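You operate a simulated robot arm through the tools that you are given. There is no shell and no other tool.

You run a simulated robot arm. Do the job below in one go: nothing can be reset, and whatever is moved stays where it is left.

## Task
Zero the black meter, lay the grey magnet in the carrier and slide it to HALF.
Fine: pointer resting in the green, drawer pulled out four fifths or more for the magnet and shut again, other magnet and coil lever left alone.

Only the result counts: the job must be done as asked and must still hold three seconds after the hand-in. Knocking over, shifting, dropping, spilling or breaking anything else fails it.

## Robot
A 7-joint arm with a two-finger parallel gripper, fixed in place. Base frame: the origin is on the floor under the middle of its stand, x ahead of it, y to its left, z up. Lengths are in m, angles in degrees, forces in N, time in s.
With the tool pointing down near the work surface it reaches from about 0.52 to 0.96 m from the base axis. Its first joint turns from -166.0 to 166.0 degrees. Payload 3.91 kg.
The TCP is the grasp point between the finger pads, 0.03 m short of the fingertips. In the tool frame z runs along the fingers and y along their closing line. Largest opening 0.11 m; finger width 0.02, thickness 0.01; the body of the gripper, 0.048 by 0.112 m, starts 0.055 m behind the TCP.
Orientation is told as [roll, pitch, yaw] about the base's x, y, z axes, in that order, counted from this pose: with the fingers straight down and closing along the base's y, the tool's x points along the base's -x, its y along +y and its z along -z.

## Interface
- The arm moves only by the tool move_arm. Its argument "series" is a list that holds one entry, the list of rows, each a list of 7 numbers: the shift along the base's x, y, z in m, then the turn, a rotation vector about the base's x, y, z in degrees, then the gripper command, from -1 (shut) to 1 (fully open), values between in proportion. In form: [[[tx, ty, tz, rx, ry, rz, grip], ...]]. A call has 1 to 20 rows; each row shifts and turns the commanded pose from where the row before left it. Each row takes 0.2 s and may step no farther than 0.05 m and 8.6 degrees from the row before; otherwise, or with a gripper value out of range, the whole call is refused. Where a pose cannot be reached the arm comes as near as it can. A force on the tool above 50 N (or 10 N above the force at the start of the call, whichever is more), or a blocked arm, ends the call early, and 0.2 s more pass. Each finger travels about 0.072 m/s and halts on what it meets, pressing with about 45 N; the grip force reading is that of the motor and also rises with nothing between the fingers. The clock runs only during rows and for 0.2 s after the last one: add rows that do not move to give the fingers time. It gives the time, the measured TCP pose, the force on the tool (base axes), the opening and the grip force at its end, in the units of the frame above (readings bear some noise), with the torque about the TCP (base axes, N m) and any sound that the robot's microphone picked up.
- Cameras (640 x 400 px; columns grow to the right, rows downward): "scene" is fixed at [0.3988, -0.6488, 1.636]; the picture's right is [0.79, -0.61, 0.00], its down [-0.51, -0.65, -0.56] and it looks along [0.34, 0.45, -0.83] (base axes); focal length 376 px, centre (320, 200). "wrist" rides on the gripper at [0.072, 0.017, -0.103] in the tool frame; the picture's right is [-0.23, 0.97, 0.00], its down [-0.76, -0.18, -0.62] and it looks along [-0.61, -0.14, 0.78] (tool axes); focal length 222 px, centre (320, 200). There is no depth. A picture from a camera that has moved, and an enlarged one, comes with that camera's place and axes in the base frame and with its lens.
- grab_frame(camera): a new picture of that camera. It takes no simulated time.
- move_column(by): slides the trunk up (or, below 0, down) by that many m; the arm rides with it, the base frame stays. It gives what a move gives, with no picture.
- inspect(camera, box): a new picture of the part [left, top, right, bottom] of that camera's present view, enlarged. It takes no simulated time.
- sign_off(): hands the job in; it is judged then, once.

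Places have to be worked out from the pictures, the camera data and where the tool is seen. Open the gripper and draw the arm clear of the work before you hand the job in, unless the task says otherwise.

The tools are called as a command line: name --argument value ..., lists and objects as JSON in quotes. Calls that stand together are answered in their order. move_arm: Moves the arm, as the interface text tells. Its arguments: {"type":"object","properties":{"series":{"type":"array"}},"required":["series"]} The other tools are called the same way: move_column (by) moves the trunk up or down; grab_frame (camera) takes a picture; inspect (camera, box) takes an enlarged picture of a part of a camera's view; sign_off () hands the job in.

At the start:

```text
clock: 0.0
ee_pos: [0.4782, -0.2806, 1.2508]
tool_rot: [0.0, 0.1, 0.0]
force: [-0.2, -0.2, 0.2]
torque: [0.01, -0.02, -0.06]
width: 0.1102
gripper_force: 0.1
trunk travel left (down, up): [-0.625, 0.057]
```

scene: 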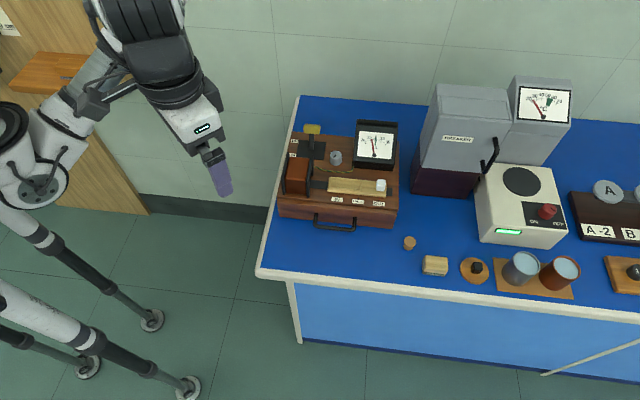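
wrist: 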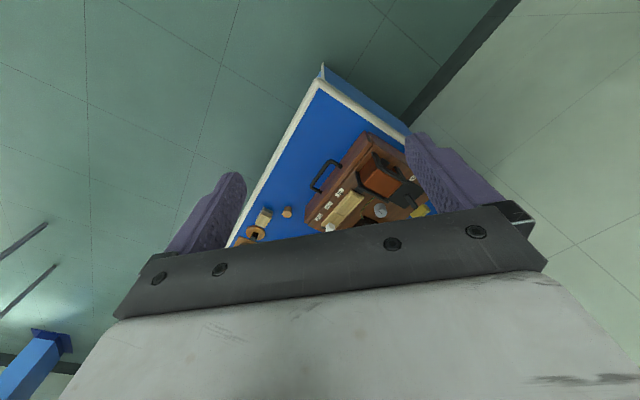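

I start by looking closely at the apparatus on the left of the table: brown box with drawer, black meter, coil, carrier, and labels.

inspect --camera "scene" --box '[260, 100, 420, 240]'

inspect --camera "scene" --box '[340, 110, 410, 170]'

inspect --camera "scene" --box '[400, 60, 640, 310]'

inspect --camera "wrist" --box '[230, 60, 450, 250]'

```text
2.86 times, centred on (340, 170) of scene
camera zoom: at [0.3988, -0.6488, 1.636], right [0.79, -0.61, 0.0], down [-0.51, -0.65, -0.56], along [0.34, 0.45, -0.83], focal length 1074 px, centre (263, 286)
```

zoom: 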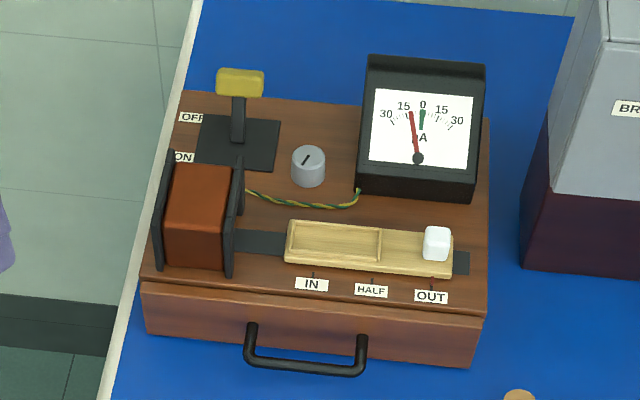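

```text
6.67 times, centred on (375, 140) of scene
camera zoom: at [0.3988, -0.6488, 1.636], right [0.79, -0.61, 0.0], down [-0.51, -0.65, -0.56], along [0.34, 0.45, -0.83], focal length 2507 px, centre (-47, 600)
```

zoom: 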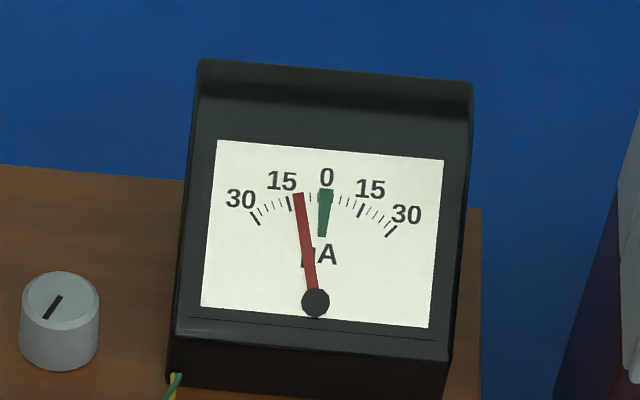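

```text
1.60 times, centred on (520, 185) of scene
camera zoom: at [0.3988, -0.6488, 1.636], right [0.79, -0.61, 0.0], down [-0.51, -0.65, -0.56], along [0.34, 0.45, -0.83], focal length 602 px, centre (0, 224)
```

zoom: 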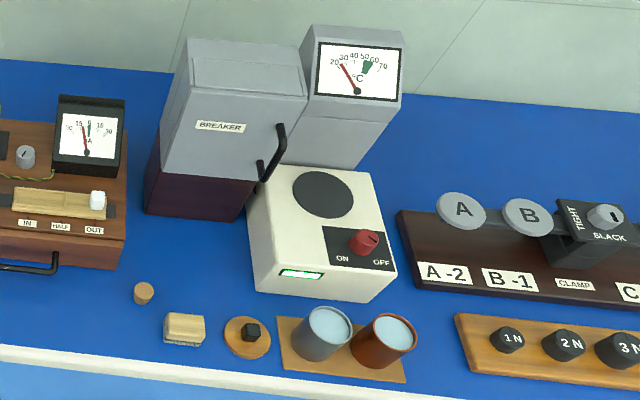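

```text
2.11 times, centred on (340, 155) of wrist
camera zoom: at [0.4064, -0.263, 1.3543], right [0.23, 0.97, 0.0], down [0.76, -0.18, 0.62], along [0.61, -0.14, -0.78], focal length 468 px, centre (278, 295)
```

zoom: 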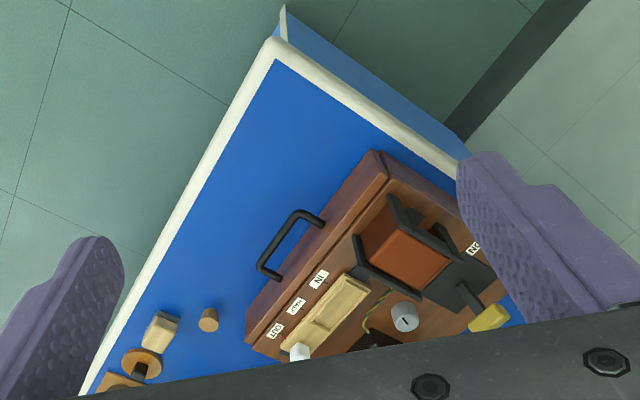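

Triangulating the knob between both cameras puts its top near (0.784, -0.204, 0.963), and the box top near z 0.935, turned about -44°. I move the arm over the box at a safe height to get a closer view.

move_arm --series '[[[0.045, 0, -0.005, 0, 0, 0, 1], [0.045, 0, -0.01, 0, 0, 0, 1], [0.045, 0, -0.01, 0, 0, 0, 1], [0.045, 0, -0.01, 0, 0, 0, 1], [0.04, 0, -0.01, 0, 0, 0, 1], [0, 0, 0, 0, 0, 0, 1]]]'

grab_frame --camera "wrist"

grab_frame --camera "scene"

```text
clock: 1.4
ee_pos: [0.7004, -0.2815, 1.2075]
tool_rot: [0.0, 0.0, 0.0]
force: [0.3, 0.9, -0.5]
torque: [-0.01, 0.03, 0.01]
width: 0.11
gripper_force: 0.0
trunk travel left (down, up): [-0.625, 0.057]
```

```text
taken
camera wrist: at [0.6279, -0.264, 1.3107], right [0.23, 0.97, 0.0], down [0.76, -0.18, 0.62], along [0.61, -0.14, -0.78], focal length 222 px, centre (320, 200)
```

wrist: 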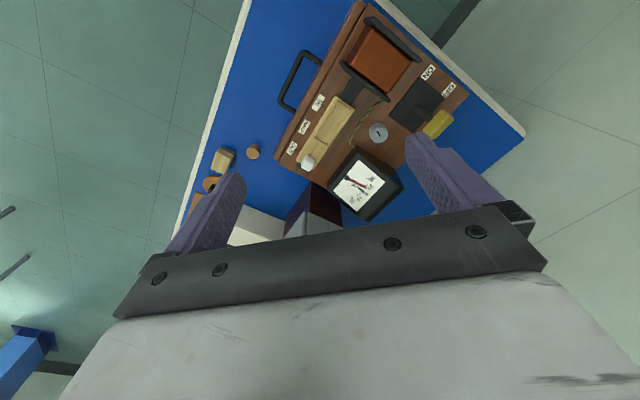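

```text
taken
```

scene: 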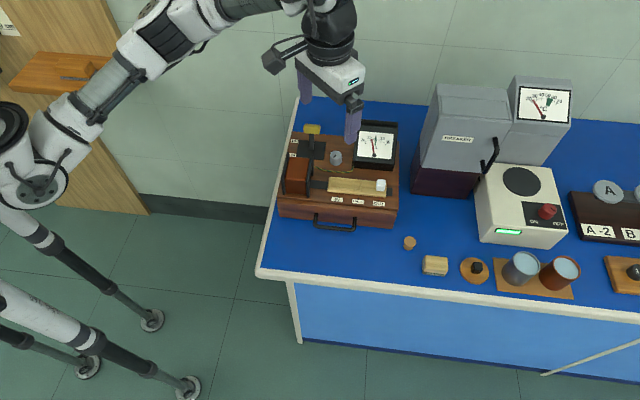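

The arm tracks well. I enlarge the wrist view for accurate positions of the handle, carrier, knob, meter and lever.

inspect --camera "wrist" --box '[250, 0, 480, 144]'

inspect --camera "wrist" --box '[270, 100, 470, 225]'

inspect --camera "scene" --box '[265, 160, 405, 240]'

```text
2.78 times, centred on (365, 72) of wrist
camera zoom: at [0.6279, -0.264, 1.3107], right [0.23, 0.97, 0.0], down [0.76, -0.18, 0.62], along [0.61, -0.14, -0.78], focal length 617 px, centre (195, 556)
```

zoom: 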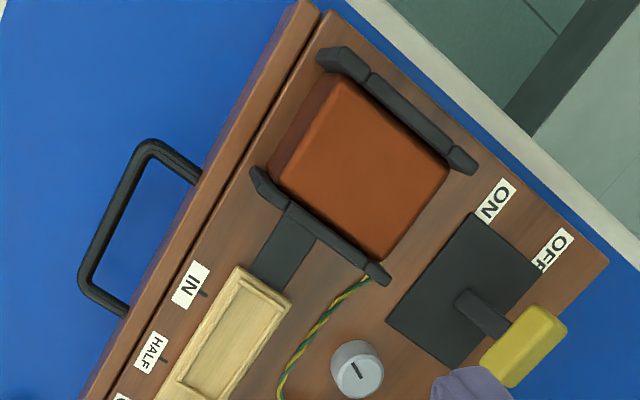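

```text
3.20 times, centred on (370, 162) of wrist
camera zoom: at [0.6279, -0.264, 1.3107], right [0.23, 0.97, 0.0], down [0.76, -0.18, 0.62], along [0.61, -0.14, -0.78], focal length 711 px, centre (160, 320)
```

zoom: 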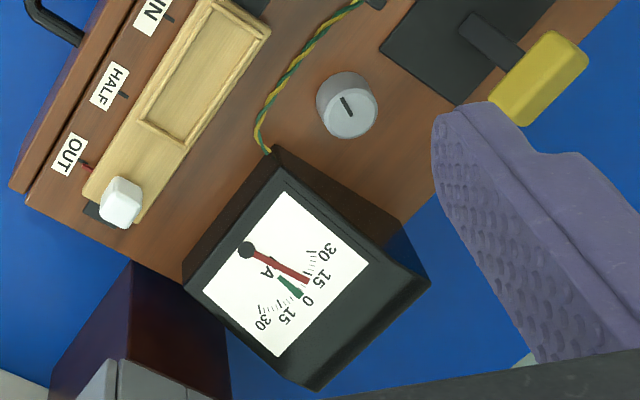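

```text
4.57 times, centred on (335, 200) of scene
camera zoom: at [0.3988, -0.6488, 1.636], right [0.79, -0.61, 0.0], down [-0.51, -0.65, -0.56], along [0.34, 0.45, -0.83], focal length 1719 px, centre (251, 200)
```

zoom: 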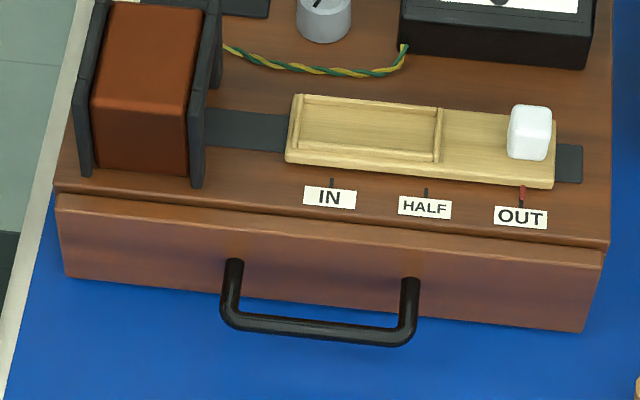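

Box edges run near -45° in the base frame; the knob sits about (0.787, -0.203), top z≈0.957, with coil, meter and lever tops all below z≈1.005. I go to a hover over the knob at z 1.08, turned to yaw -45 so the hand stays narrow in the scene view of the meter.

move_arm --series '[[[0.0144, 0.0131, -0.0213, 0, 0, -7.5, 0.5], [0.0144, 0.0131, -0.0213, 0, 0, -7.5, 0.2], [0.0144, 0.0131, -0.0213, 0, 0, -7.5, -0.1], [0.0144, 0.0131, -0.0213, 0, 0, -7.5, -0.15], [0.0145, 0.0131, -0.0213, 0, 0, -7.5, -0.15], [0.0145, 0.0131, -0.0213, 0, 0, -7.5, -0.15], [0, 0, 0, 0, 0, 0, -0.15], [0, 0, 0, 0, 0, 0, -0.15]]]'

grab_frame --camera "wrist"

grab_frame --camera "scene"

```text
clock: 3.2
ee_pos: [0.7849, -0.2024, 1.0777]
tool_rot: [0.0, 0.0, -45.2]
force: [-0.1, 0.3, -0.3]
torque: [-0.04, -0.04, -0.02]
width: 0.0469
gripper_force: 0.2
trunk travel left (down, up): [-0.625, 0.057]
```

```text
taken
camera wrist: at [0.7456, -0.138, 1.1815], right [0.85, 0.53, 0.0], down [0.41, -0.66, 0.62], along [0.33, -0.53, -0.78], focal length 222 px, centre (320, 200)
```

wrist: 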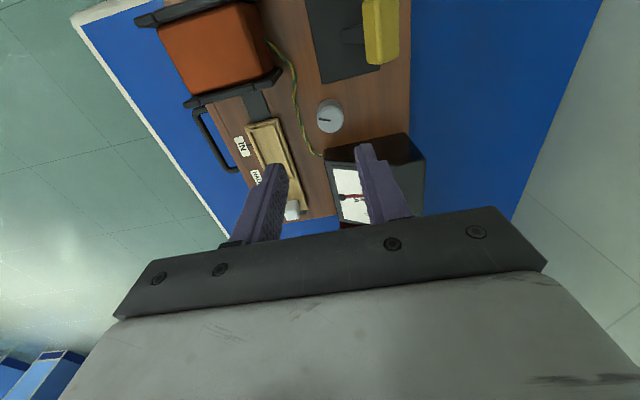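

```text
taken
```

scene: 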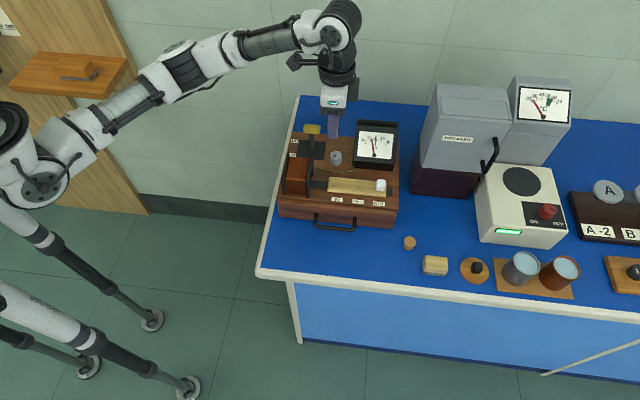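

The hand is over the box without touching anything. I enlarge the wrist view to refine the knob position.

inspect --camera "wrist" --box '[270, 70, 390, 145]'

inspect --camera "scene" --box '[290, 110, 410, 185]'

inspect --camera "wrist" --box '[130, 0, 430, 190]'

```text
5.33 times, centred on (330, 108) of wrist
camera zoom: at [0.7456, -0.138, 1.1815], right [0.85, 0.53, 0.0], down [0.41, -0.66, 0.62], along [0.33, -0.53, -0.78], focal length 1185 px, centre (267, 693)
```

zoom: 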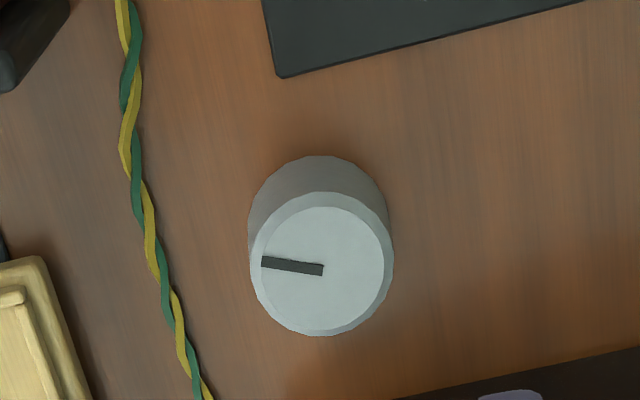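

```text
5.33 times, centred on (350, 148) of scene
camera zoom: at [0.3988, -0.6488, 1.636], right [0.79, -0.61, 0.0], down [-0.51, -0.65, -0.56], along [0.34, 0.45, -0.83], focal length 2005 px, centre (160, 480)
```

zoom: 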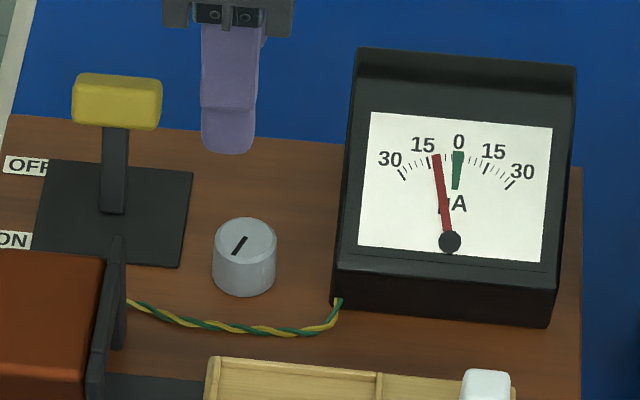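

```text
2.11 times, centred on (280, 95) of wrist
camera zoom: at [0.7456, -0.138, 1.1815], right [0.85, 0.53, 0.0], down [0.41, -0.66, 0.62], along [0.33, -0.53, -0.78], focal length 468 px, centre (404, 421)
```

zoom: 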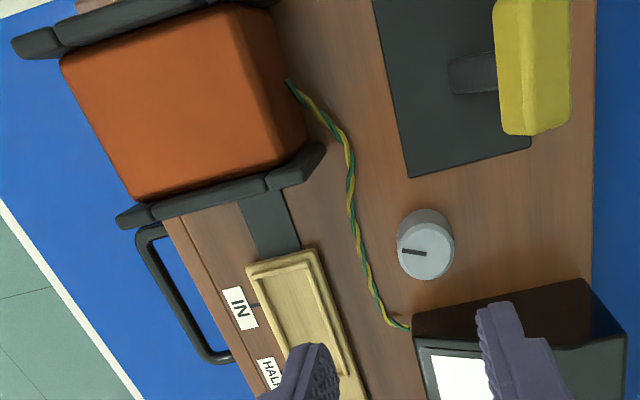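

The refined knob centre is about (0.792, -0.2005), top z≈0.956. I lower the TCP to z≈1.0 (fingertips at 0.97, still above the knob) and check the alignment again.

move_arm --series '[[[0.0035, 0.001, -0.039, 0, 0, 0, -0.15], [0.0036, 0.001, -0.0387, 0, 0, 0, -0.15], [0, 0, 0, 0, 0, 0, -0.15]]]'

inspect --camera "wrist" --box '[200, 80, 440, 230]'

inspect --camera "scene" --box '[290, 110, 410, 185]'

```text
clock: 4.0
ee_pos: [0.7933, -0.1996, 1.0009]
tool_rot: [0.0, 0.0, -45.1]
force: [-0.1, 0.7, 0.0]
torque: [0.01, 0.01, 0.0]
width: 0.0471
gripper_force: 0.2
trunk travel left (down, up): [-0.625, 0.057]
```

```text
2.67 times, centred on (320, 155) of wrist
camera zoom: at [0.7536, -0.1362, 1.1045], right [0.85, 0.53, 0.0], down [0.41, -0.66, 0.62], along [0.33, -0.53, -0.78], focal length 592 px, centre (320, 320)
```

zoom: 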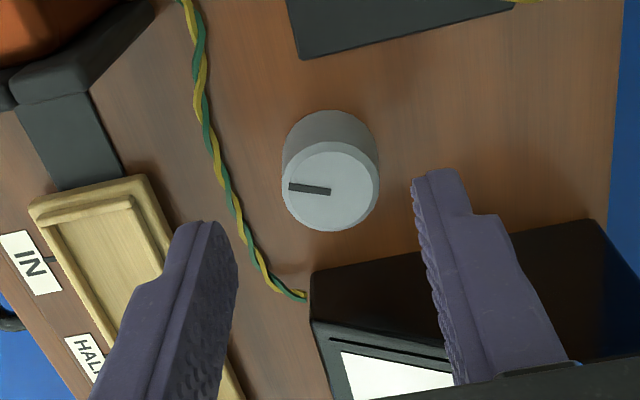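

```text
5.33 times, centred on (350, 148) of scene
camera zoom: at [0.3988, -0.6488, 1.636], right [0.79, -0.61, 0.0], down [-0.51, -0.65, -0.56], along [0.34, 0.45, -0.83], focal length 2005 px, centre (160, 480)
```

zoom: 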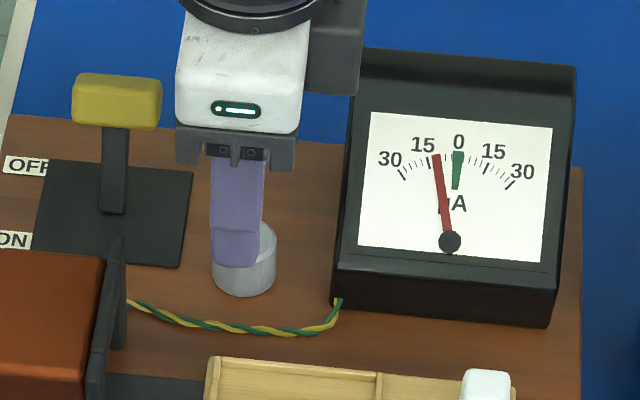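

The knob sits about 3 mm toward +e2 (back) of the finger midline, top z≈0.955. I correct that, narrow the opening to 0.040, lower to TCP z≈0.972 (tips stay above the wire), then close on the knob.

move_arm --series '[[[0.0021, 0.0021, 0, 0, 0, 0, -0.27], [0, 0, -0.01, 0, 0, 0, -0.27], [0, 0, -0.01, 0, 0, 0, -0.27], [0, 0, -0.009, 0, 0, 0, -0.27], [0, 0, 0, 0, 0, 0, -0.27]]]'

inspect --camera "wrist" --box '[200, 80, 440, 230]'

inspect --camera "scene" --box '[290, 110, 410, 185]'

```text
clock: 5.2
ee_pos: [0.7961, -0.199, 0.9707]
tool_rot: [0.0, 0.0, -45.1]
force: [0.2, 0.4, 0.0]
torque: [-0.01, 0.03, 0.0]
width: 0.0401
gripper_force: 0.0
trunk travel left (down, up): [-0.625, 0.057]
```

```text
2.67 times, centred on (320, 155) of wrist
camera zoom: at [0.7554, -0.1335, 1.0739], right [0.85, 0.53, 0.0], down [0.41, -0.66, 0.62], along [0.33, -0.53, -0.78], focal length 592 px, centre (320, 320)
```

zoom: 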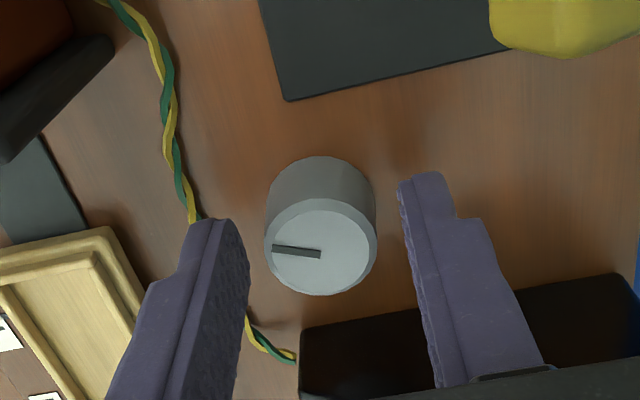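

```text
5.33 times, centred on (350, 148) of scene
camera zoom: at [0.3988, -0.6488, 1.636], right [0.79, -0.61, 0.0], down [-0.51, -0.65, -0.56], along [0.34, 0.45, -0.83], focal length 2005 px, centre (160, 480)
```

zoom: 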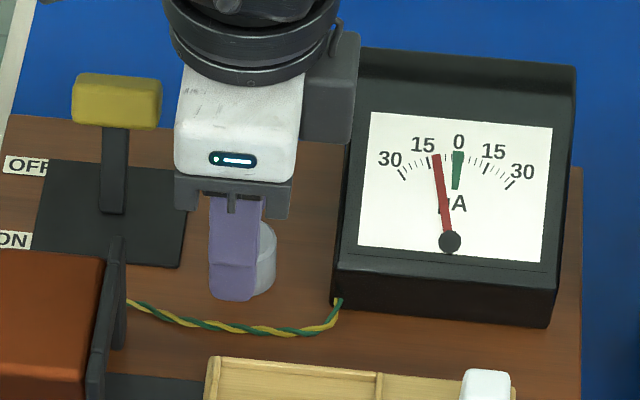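

The knob is centred between the pads to about 1 mm. I close on it and hold two rows.

move_arm --series '[[[0, 0, 0, 0, 0, 0, -1], [0, 0, 0, 0, 0, 0, -1], [0, 0, 0, 0, 0, 0, -1]]]'

inspect --camera "wrist" --box '[200, 80, 440, 230]'

inspect --camera "scene" --box '[290, 110, 410, 185]'

```text
clock: 6.0
ee_pos: [0.7949, -0.198, 0.9702]
tool_rot: [-0.1, 0.0, -45.0]
force: [-5.7, -1.9, -3.6]
torque: [-0.29, -0.08, 0.01]
width: 0.0291
gripper_force: 45.0
trunk travel left (down, up): [-0.625, 0.057]
```

```text
2.67 times, centred on (320, 155) of wrist
camera zoom: at [0.7552, -0.134, 1.0739], right [0.85, 0.53, 0.0], down [0.41, -0.66, 0.62], along [0.33, -0.53, -0.78], focal length 592 px, centre (320, 320)
```

zoom: 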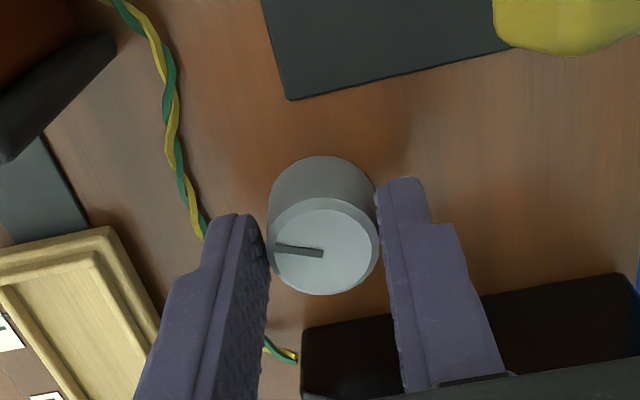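

```text
5.33 times, centred on (350, 148) of scene
camera zoom: at [0.3988, -0.6488, 1.636], right [0.79, -0.61, 0.0], down [-0.51, -0.65, -0.56], along [0.34, 0.45, -0.83], focal length 2005 px, centre (160, 480)
```

zoom: 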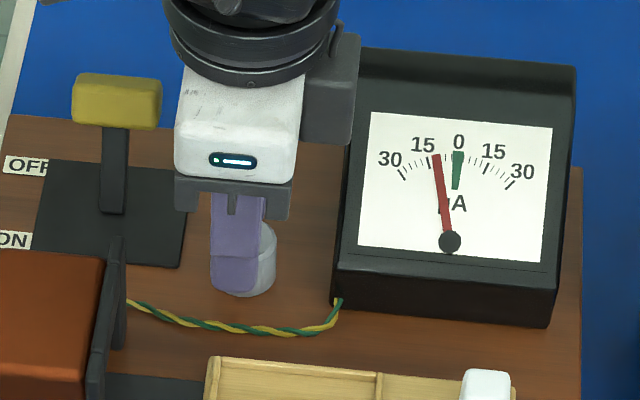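

The knob is gripped (width 0.029, 45 N). I make a small test turn of -8° (clockwise from above) and watch the pointer.

move_arm --series '[[[0, 0, 0, 0, 0, -4, -1], [0, 0, 0, 0, 0, -4, -1], [0, 0, 0, 0, 0, 0, -1]]]'

inspect --camera "scene" --box '[330, 110, 410, 160]'

inspect --camera "wrist" --box '[200, 80, 440, 230]'

```text
clock: 6.8
ee_pos: [0.7959, -0.1981, 0.9701]
tool_rot: [0.1, 0.0, -53.0]
force: [-6.7, -0.4, -8.9]
torque: [-0.69, -0.5, -0.01]
width: 0.0294
gripper_force: 44.9
trunk travel left (down, up): [-0.625, 0.057]
```

```text
8.00 times, centred on (370, 135) of scene
camera zoom: at [0.3988, -0.6488, 1.636], right [0.79, -0.61, 0.0], down [-0.51, -0.65, -0.56], along [0.34, 0.45, -0.83], focal length 3008 px, centre (-80, 720)
```

zoom: 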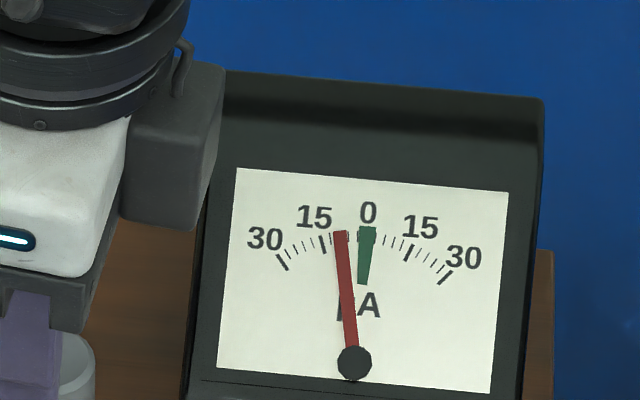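

```text
2.67 times, centred on (320, 155) of wrist
camera zoom: at [0.7647, -0.1289, 1.0739], right [0.91, 0.4, 0.0], down [0.32, -0.72, 0.62], along [0.25, -0.57, -0.78], focal length 592 px, centre (320, 320)
```

zoom: 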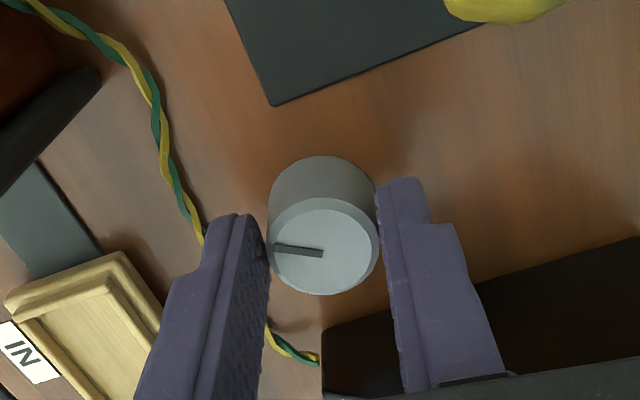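

Clockwise moves the pointer right: about 3° of pointer for 8° of knob, with roughly 11° of pointer left to go. I turn another -22°.

move_arm --series '[[[0, 0, 0, 0, 0, -5.5, -1], [0, 0, 0, 0, 0, -5.5, -1], [0, 0, 0, 0, 0, -5.5, -1], [0, 0, 0, 0, 0, -5.5, -1], [0, 0, 0, 0, 0, 0, -1], [0, 0, 0, 0, 0, 0, -1]]]'

inspect --camera "scene" --box '[330, 110, 410, 160]'

inspect --camera "wrist" --box '[200, 80, 440, 230]'

```text
clock: 8.2
ee_pos: [0.7966, -0.1982, 0.9698]
tool_rot: [0.0, 0.1, -74.9]
force: [11.0, 6.9, -7.7]
torque: [1.0, -0.09, 0.01]
width: 0.0293
gripper_force: 44.9
trunk travel left (down, up): [-0.625, 0.057]
```

```text
8.00 times, centred on (370, 135) of scene
camera zoom: at [0.3988, -0.6488, 1.636], right [0.79, -0.61, 0.0], down [-0.51, -0.65, -0.56], along [0.34, 0.45, -0.83], focal length 3008 px, centre (-80, 720)
```

zoom: 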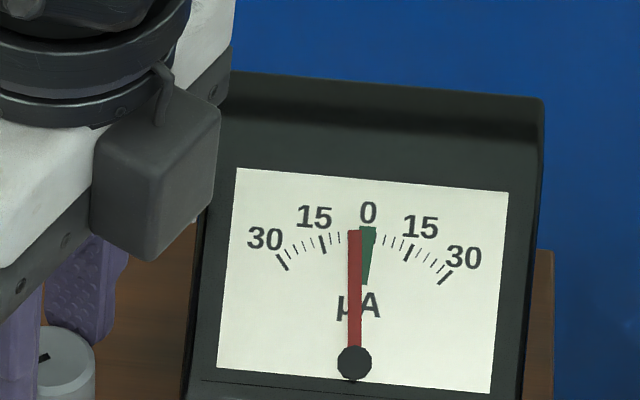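

```text
2.67 times, centred on (320, 155) of wrist
camera zoom: at [0.7932, -0.1222, 1.0739], right [1.0, 0.03, 0.0], down [0.03, -0.78, 0.62], along [0.02, -0.62, -0.78], focal length 592 px, centre (320, 320)
```

zoom: 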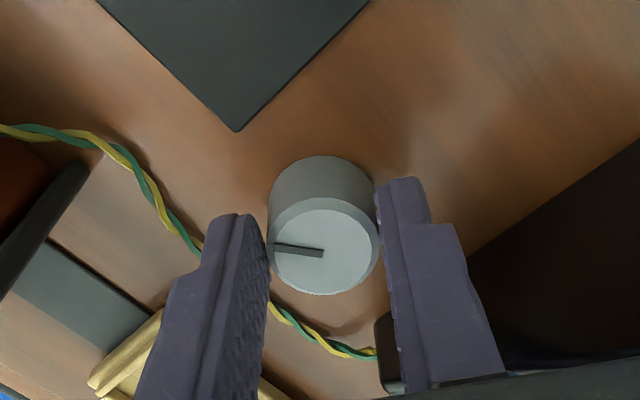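

The pointer is now a bit left of the green band (about 5° of image angle short). I turn another -17° and let it settle.

move_arm --series '[[[0, 0, 0, 0, 0, -5.5, -1], [0, 0, 0, 0, 0, -5.5, -1], [0, 0, 0, 0, 0, -6, -1], [0, 0, 0, 0, 0, 0, -1], [0, 0, 0, 0, 0, 0, -1]]]'

inspect --camera "scene" --box '[330, 110, 410, 160]'

```text
clock: 9.4
ee_pos: [0.7964, -0.1973, 0.9708]
tool_rot: [0.2, 0.0, -92.0]
force: [27.4, 3.3, 0.7]
torque: [0.1, -0.67, 0.09]
width: 0.0292
gripper_force: 45.1
trunk travel left (down, up): [-0.625, 0.057]
```

```text
8.00 times, centred on (370, 135) of scene
camera zoom: at [0.3988, -0.6488, 1.636], right [0.79, -0.61, 0.0], down [-0.51, -0.65, -0.56], along [0.34, 0.45, -0.83], focal length 3008 px, centre (-80, 720)
```

zoom: 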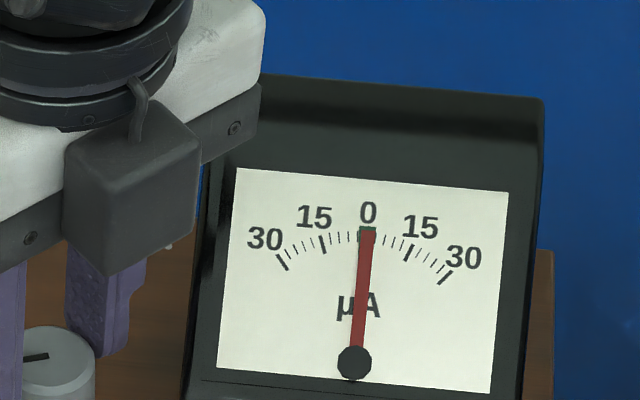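

The pointer looks to be on the green at 0. I look closer before releasing.

inspect --camera "scene" --box '[360, 128, 392, 148]'

```text
16.00 times, centred on (376, 138) of scene
camera zoom: at [0.3988, -0.6488, 1.636], right [0.79, -0.61, 0.0], down [-0.51, -0.65, -0.56], along [0.34, 0.45, -0.83], focal length 6016 px, centre (-576, 1192)
```

zoom: 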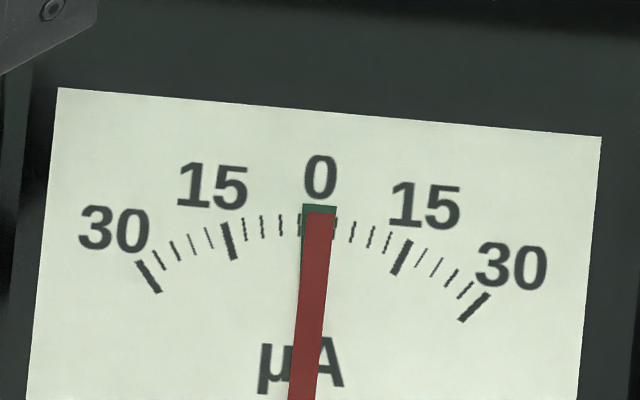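

The pointer sits centred on the green. I ease off the 27 N side load with a 1 mm shift, open to about 0.044 and rise straight up clear of everything.

move_arm --series '[[[0.001, 0, 0, 0, 0, 0, -1], [0, 0, 0, 0, 0, 0, -0.25], [0, 0, 0, 0, 0, 0, -0.25], [0, 0, 0.02, 0, 0, 0, -0.25], [0, 0, 0.04, 0, 0, 0, -0.25], [0, 0, 0.045, 0, 0, 0, -0.25], [0, 0, 0, 0, 0, 0, -0.25]]]'

inspect --camera "scene" --box '[360, 128, 392, 148]'

grab_frame --camera "wrist"

```text
clock: 11.0
ee_pos: [0.7996, -0.1993, 1.0771]
tool_rot: [-0.1, -0.1, -91.9]
force: [-1.2, 0.5, -0.6]
torque: [-0.03, 0.01, 0.01]
width: 0.041
gripper_force: 0.0
trunk travel left (down, up): [-0.625, 0.057]
```

```text
16.00 times, centred on (376, 138) of scene
camera zoom: at [0.3988, -0.6488, 1.636], right [0.79, -0.61, 0.0], down [-0.51, -0.65, -0.56], along [0.34, 0.45, -0.83], focal length 6016 px, centre (-576, 1192)
```

zoom: 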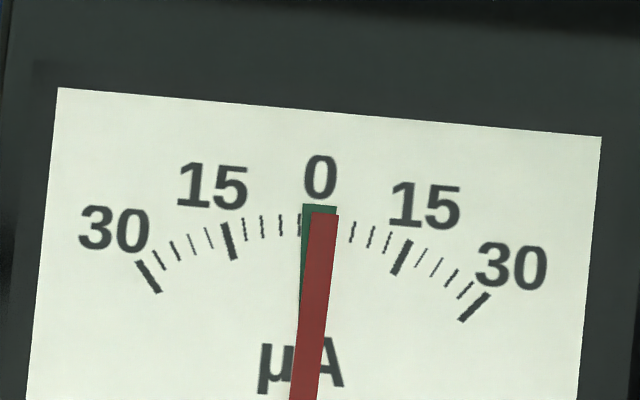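

```text
taken
camera wrist: at [0.8179, -0.1261, 1.1806], right [0.97, -0.26, 0.0], down [-0.2, -0.76, 0.62], along [-0.16, -0.6, -0.78], focal length 222 px, centre (320, 200)
```

wrist: 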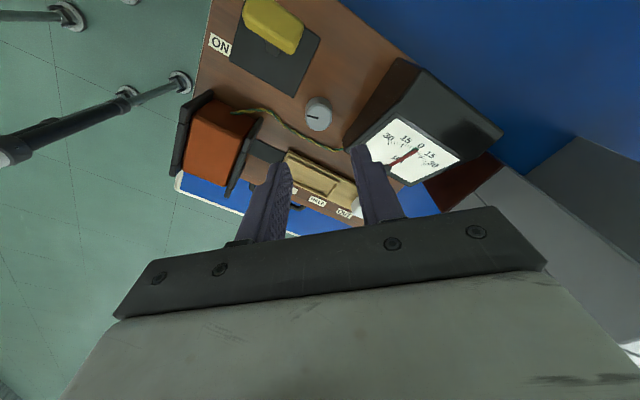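

The pointer shifted very slightly right on release but is still within the green. I check from the wrist camera's different angle to judge parallax.

inspect --camera "wrist" --box '[360, 110, 470, 180]'

inspect --camera "scene" --box '[350, 122, 402, 162]'

```text
5.71 times, centred on (415, 145) of wrist
camera zoom: at [0.8179, -0.1261, 1.1806], right [0.97, -0.26, 0.0], down [-0.2, -0.76, 0.62], along [-0.16, -0.6, -0.78], focal length 1269 px, centre (-223, 514)
```

zoom: 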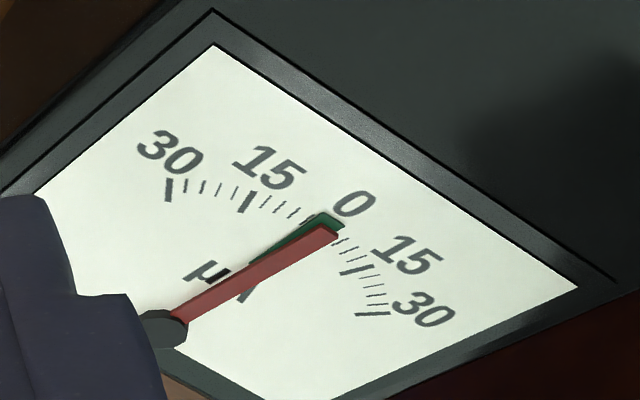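

```text
10.00 times, centred on (376, 142) of scene
camera zoom: at [0.3988, -0.6488, 1.636], right [0.79, -0.61, 0.0], down [-0.51, -0.65, -0.56], along [0.34, 0.45, -0.83], focal length 3760 px, centre (-240, 780)
```

zoom: 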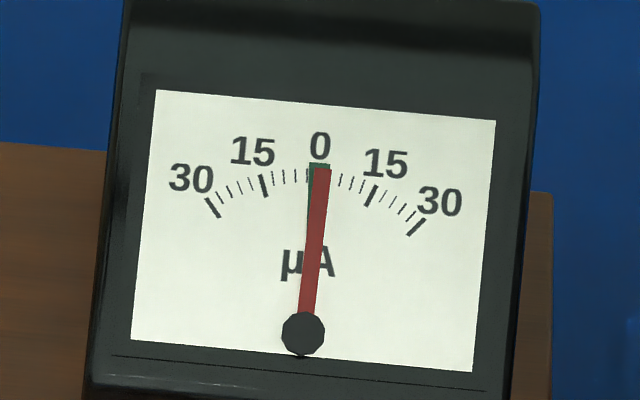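

The pointer is inside the green (about +1 of a ±2.7 band); I will re-check at the end. Next I rotate to yaw +45 with the fingers shut and move to a hover above the drawer handle, so the camera looks from the front.

move_arm --series '[[[-0.0056, -0.0077, 0, 0, 0, 8.06, -0.25], [-0.0056, -0.0077, 0, 0, 0, 8.06, -0.25], [-0.0056, -0.0077, 0, 0, 0, 8.06, -0.6], [-0.0056, -0.0077, 0, 0, 0, 8.06, -1], [-0.0056, -0.0077, 0, 0, 0, 8.06, -1], [-0.0056, -0.0077, 0, 0, 0, 8.06, -1], [-0.0056, -0.0077, 0, 0, 0, 8.06, -1], [-0.0056, -0.0077, 0, 0, 0, 8.06, -1], [-0.0056, -0.0077, 0, 0, 0, 8.06, -1], [-0.0056, -0.0077, 0, 0, 0, 8.06, -1], [-0.0056, -0.0077, 0, 0, 0, 8.06, -1], [-0.0056, -0.0077, 0, 0, 0, 8.06, -1], [-0.0056, -0.0077, 0, 0, 0, 8.06, -1], [-0.0056, -0.0077, 0, 0, 0, 8.06, -1], [-0.0056, -0.0077, 0, 0, 0, 8.06, -1], [-0.0056, -0.0077, 0, 0, 0, 8.06, -1], [-0.0056, -0.0077, 0, 0, 0, 7.9, -1], [0, 0, 0, 0, 0, 0, -1], [0, 0, 0, 0, 0, 0, -1]]]'

grab_frame --camera "wrist"

grab_frame --camera "scene"

```text
clock: 15.0
ee_pos: [0.7013, -0.329, 1.0757]
tool_rot: [0.0, 0.0, 44.9]
force: [0.1, -0.2, 1.0]
torque: [0.0, -0.02, 0.0]
width: 0.0
gripper_force: 37.7
trunk travel left (down, up): [-0.625, 0.057]
```

```text
taken
camera wrist: at [0.6366, -0.3672, 1.1801], right [-0.53, 0.85, 0.0], down [0.67, 0.41, 0.62], along [0.53, 0.33, -0.78], focal length 222 px, centre (320, 200)
```

wrist: 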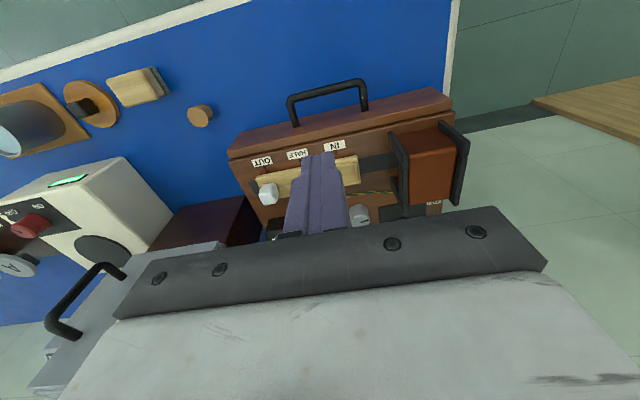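

```text
taken
```

scene: 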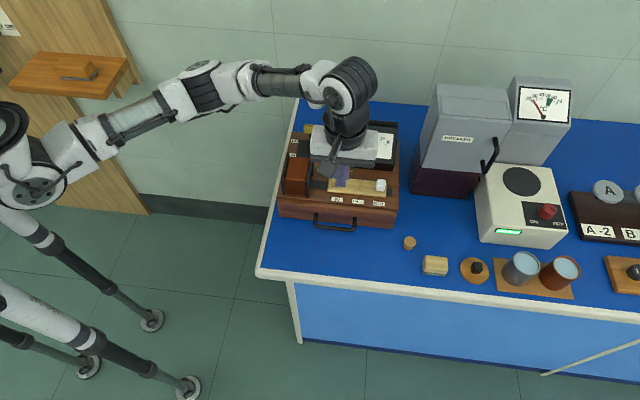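

Good view from the front. I enlarge the handle area for its exact position relative to the fingers.

inspect --camera "wrist" --box '[220, 65, 460, 215]'

inspect --camera "wrist" --box '[270, 70, 390, 145]'

```text
2.67 times, centred on (340, 140) of wrist
camera zoom: at [0.6366, -0.3672, 1.1801], right [-0.53, 0.85, 0.0], down [0.67, 0.41, 0.62], along [0.53, 0.33, -0.78], focal length 592 px, centre (267, 360)
```

zoom: 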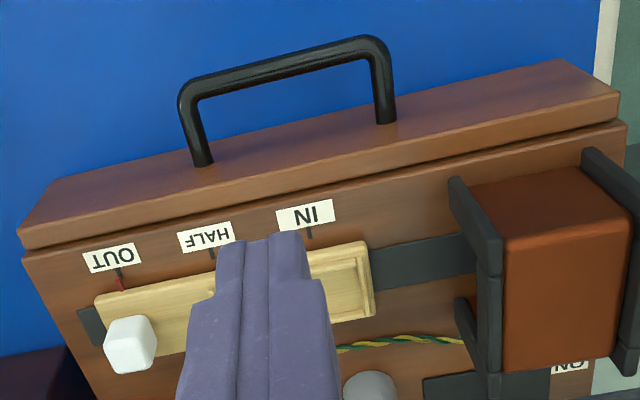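

```text
5.33 times, centred on (330, 108) of wrist
camera zoom: at [0.6366, -0.3672, 1.1801], right [-0.53, 0.85, 0.0], down [0.67, 0.41, 0.62], along [0.53, 0.33, -0.78], focal length 1185 px, centre (267, 693)
```

zoom: 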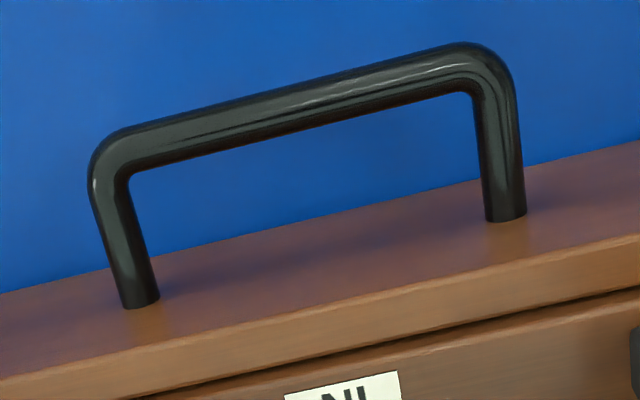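

The bar centre is at about (0.688, -0.327, 0.884) with the drawer face 34 mm behind it, leaving a ~30 mm gap for the 20 mm finger pair. I position over the middle of that gap and come down to tips ≈0.913, just above the bar, to check.

move_arm --series '[[[0.0029, 0.0051, -0.04, 0, 0, 0, -1], [0.0028, 0.0051, -0.045, 0, 0, 0, -1], [0, 0, -0.047, 0, 0, 0, -1], [0, 0, 0, 0, 0, 0, -1]]]'

inspect --camera "wrist" --box '[200, 65, 440, 215]'

inspect --camera "scene" --box '[265, 160, 405, 240]'

```text
clock: 16.0
ee_pos: [0.7059, -0.3204, 0.9465]
tool_rot: [0.1, 0.0, 44.8]
force: [-1.1, 0.1, -0.3]
torque: [0.04, 0.01, 0.02]
width: 0.0001
gripper_force: 38.1
trunk travel left (down, up): [-0.625, 0.057]
```

```text
2.67 times, centred on (320, 140) of wrist
camera zoom: at [0.6416, -0.3578, 1.0498], right [-0.53, 0.85, 0.0], down [0.67, 0.41, 0.62], along [0.53, 0.33, -0.78], focal length 592 px, centre (320, 360)
```

zoom: 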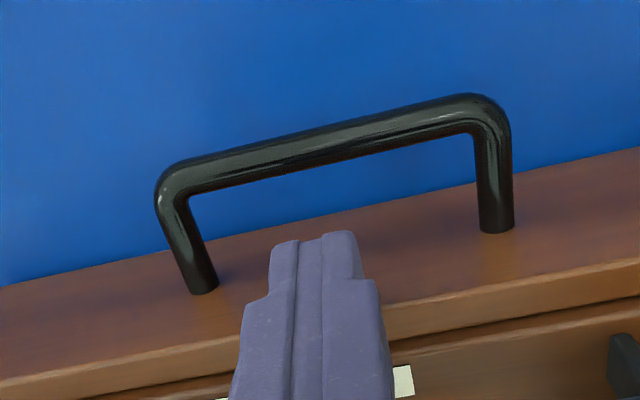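

```text
4.57 times, centred on (335, 200) of scene
camera zoom: at [0.3988, -0.6488, 1.636], right [0.79, -0.61, 0.0], down [-0.51, -0.65, -0.56], along [0.34, 0.45, -0.83], focal length 1719 px, centre (251, 200)
```

zoom: 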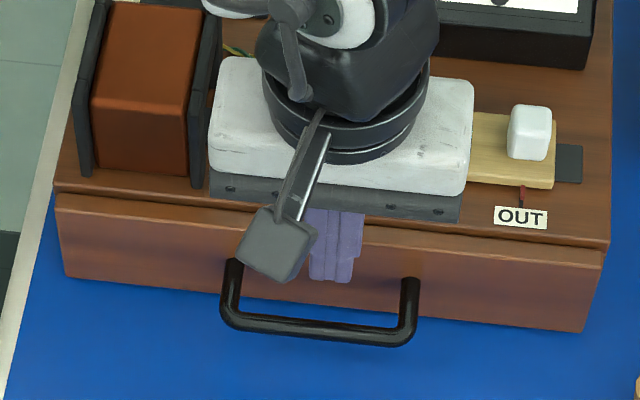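

The fingers line up over the gap, about 2.5 mm too far forward. I correct that and lower to TCP z≈0.902 so the bar is hooked about 12 mm above the tips.

move_arm --series '[[[0.0018, 0.0018, 0, 0, 0, 0, -1], [0, 0, -0.015, 0, 0, 0, -1], [0, 0, -0.015, 0, 0, 0, -1], [0, 0, -0.0145, 0, 0, 0, -1], [0, 0, 0, 0, 0, 0, -1]]]'

inspect --camera "wrist" --box '[200, 65, 440, 215]'

inspect --camera "scene" --box '[265, 160, 405, 240]'

```text
clock: 17.2
ee_pos: [0.7081, -0.3176, 0.8994]
tool_rot: [0.0, 0.1, 44.8]
force: [-2.3, -0.6, -1.4]
torque: [0.0, -0.02, 0.04]
width: 0.0
gripper_force: 37.5
trunk travel left (down, up): [-0.625, 0.057]
```

```text
2.67 times, centred on (320, 140) of wrist
camera zoom: at [0.6436, -0.3554, 1.0032], right [-0.53, 0.85, 0.0], down [0.67, 0.41, 0.62], along [0.53, 0.33, -0.78], focal length 592 px, centre (320, 360)
```

zoom: 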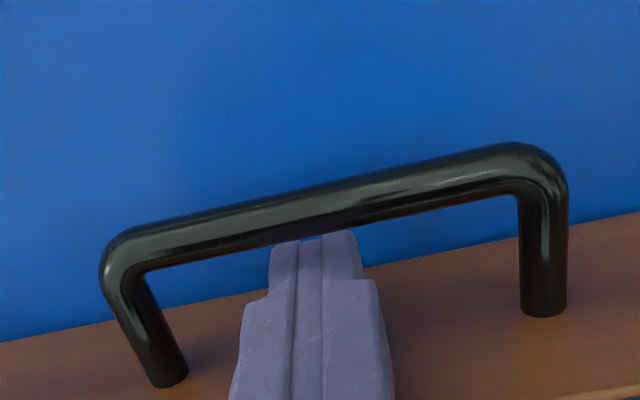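

```text
4.57 times, centred on (335, 200) of scene
camera zoom: at [0.3988, -0.6488, 1.636], right [0.79, -0.61, 0.0], down [-0.51, -0.65, -0.56], along [0.34, 0.45, -0.83], focal length 1719 px, centre (251, 200)
```

zoom: 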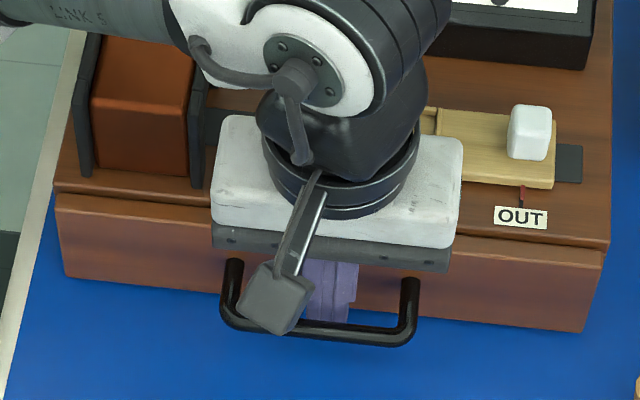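

The fingers are hooked behind the bar with no contact force. I pull the drawer toward -e2 in 2 cm steps.

move_arm --series '[[[-0.0071, -0.0071, 0, 0, 0, 0, -1], [-0.0106, -0.0106, 0, 0, 0, 0, -1], [-0.0141, -0.0141, 0, 0, 0, 0, -1], [-0.0141, -0.0141, 0, 0, 0, 0, -1], [-0.0141, -0.0141, 0, 0, 0, 0, -1], [0, 0, 0, 0, 0, 0, -1]]]'

grab_frame --camera "scene"

grab_frame --camera "wrist"

```text
clock: 18.6
ee_pos: [0.6479, -0.3783, 0.9003]
tool_rot: [0.0, 0.0, 44.8]
force: [0.2, -1.5, 0.1]
torque: [-0.01, -0.01, 0.0]
width: 0.0002
gripper_force: 37.1
trunk travel left (down, up): [-0.625, 0.057]
```

```text
taken
```

scene: 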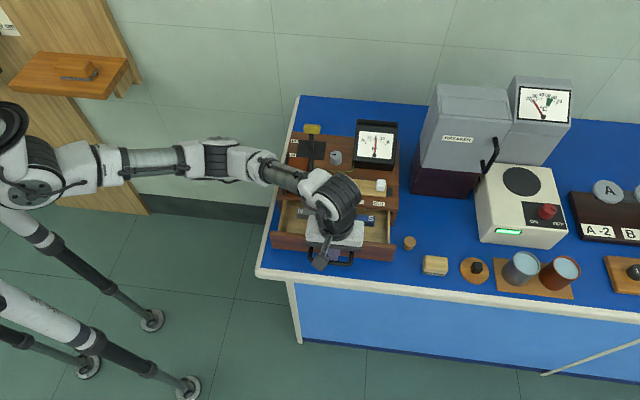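

```text
taken
camera wrist: at [0.5841, -0.4165, 1.0034], right [-0.53, 0.85, 0.0], down [0.67, 0.41, 0.62], along [0.53, 0.33, -0.78], focal length 222 px, centre (320, 200)
```

wrist: 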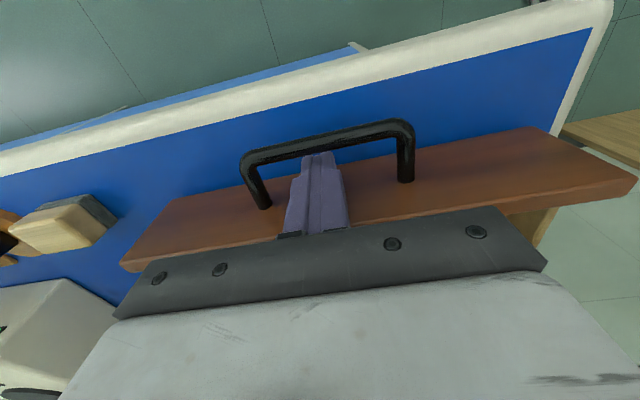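

The drawer slides freely (about 8 cm out). I keep pulling in small steps and watch for the stop.

move_arm --series '[[[-0.0106, -0.0106, 0, 0, 0, 0, -1], [-0.0106, -0.0106, 0, 0, 0, 0, -1], [-0.0071, -0.0071, 0, 0, 0, 0, -1], [0, 0, 0, 0, 0, 0, -1]]]'

inspect --camera "scene" --box '[255, 150, 415, 280]'

```text
clock: 19.6
ee_pos: [0.6202, -0.4057, 0.8998]
tool_rot: [-0.1, 0.0, 44.8]
force: [0.7, 0.2, -0.7]
torque: [0.02, 0.02, 0.0]
width: 0.0002
gripper_force: 37.9
trunk travel left (down, up): [-0.625, 0.057]
```

```text
3.08 times, centred on (335, 215) of scene
camera zoom: at [0.3988, -0.6488, 1.636], right [0.79, -0.61, 0.0], down [-0.51, -0.65, -0.56], along [0.34, 0.45, -0.83], focal length 1157 px, centre (274, 154)
```

zoom: 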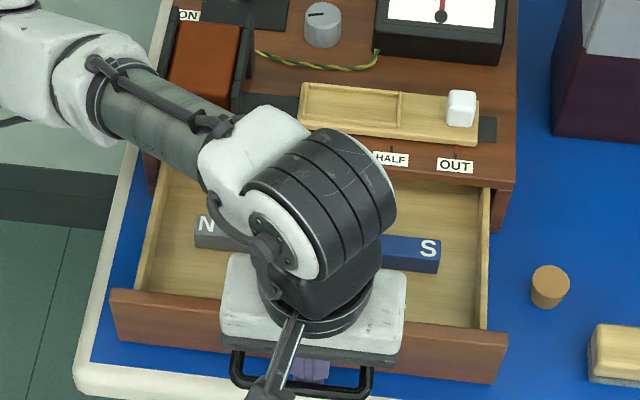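

About 12 cm out, with a grey magnet (N visible) at left and a blue one (S) at right in the drawer. I keep pulling gently to find the end stop so that more than four fifths is certain.

move_arm --series '[[[-0.0071, -0.0071, 0, 0, 0, 0, -1], [-0.0071, -0.0071, 0, 0, 0, 0, -1], [-0.0035, -0.0035, 0, 0, 0, 0, -1], [0, 0, 0, 0, 0, 0, -1]]]'

inspect --camera "scene" --box '[255, 150, 415, 280]'

```text
clock: 20.6
ee_pos: [0.6035, -0.4229, 0.9002]
tool_rot: [0.0, 0.0, 44.8]
force: [0.1, 0.5, 1.1]
torque: [0.01, -0.01, 0.03]
width: 0.0002
gripper_force: 37.3
trunk travel left (down, up): [-0.625, 0.057]
```

```text
3.08 times, centred on (335, 215) of scene
camera zoom: at [0.3988, -0.6488, 1.636], right [0.79, -0.61, 0.0], down [-0.51, -0.65, -0.56], along [0.34, 0.45, -0.83], focal length 1157 px, centre (274, 154)
```

zoom: 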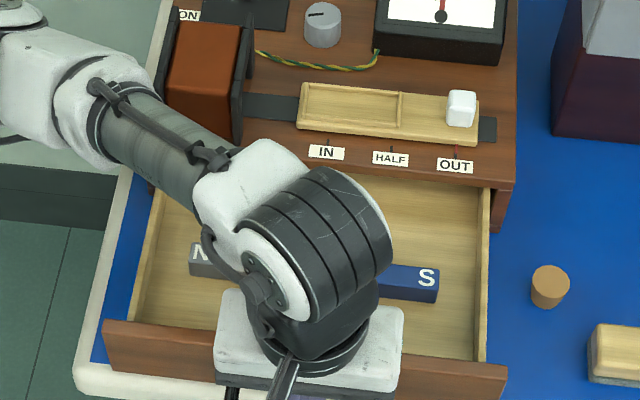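

Still free at about 14 cm. I continue the pull in 1 cm steps.

move_arm --series '[[[-0.0071, -0.0071, 0, 0, 0, 0, -1], [-0.0071, -0.0071, 0, 0, 0, 0, -1], [0, 0, 0, 0, 0, 0, -1]]]'

inspect --camera "scene" --box '[255, 150, 415, 280]'

```text
clock: 21.3
ee_pos: [0.5976, -0.4296, 0.8996]
tool_rot: [0.4, -0.9, 45.9]
force: [8.9, 15.4, -1.2]
torque: [0.3, 0.03, -0.1]
width: 0.0002
gripper_force: 38.3
trunk travel left (down, up): [-0.625, 0.057]
stopped in row 3: the force on the tool passed its limit at 54 N (the readings are from after the stop); the commanded pose is now the measured one
```

```text
3.08 times, centred on (335, 215) of scene
camera zoom: at [0.3988, -0.6488, 1.636], right [0.79, -0.61, 0.0], down [-0.51, -0.65, -0.56], along [0.34, 0.45, -0.83], focal length 1157 px, centre (274, 154)
```

zoom: 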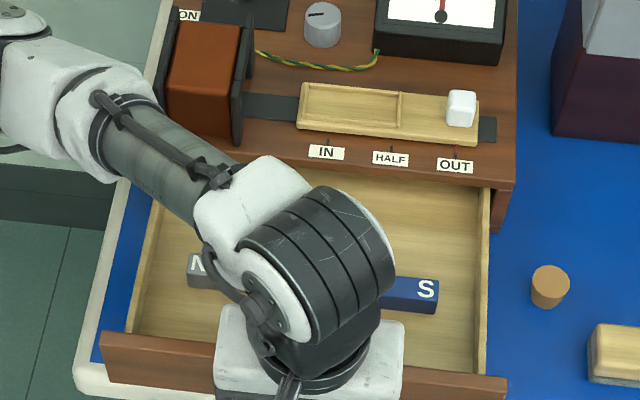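

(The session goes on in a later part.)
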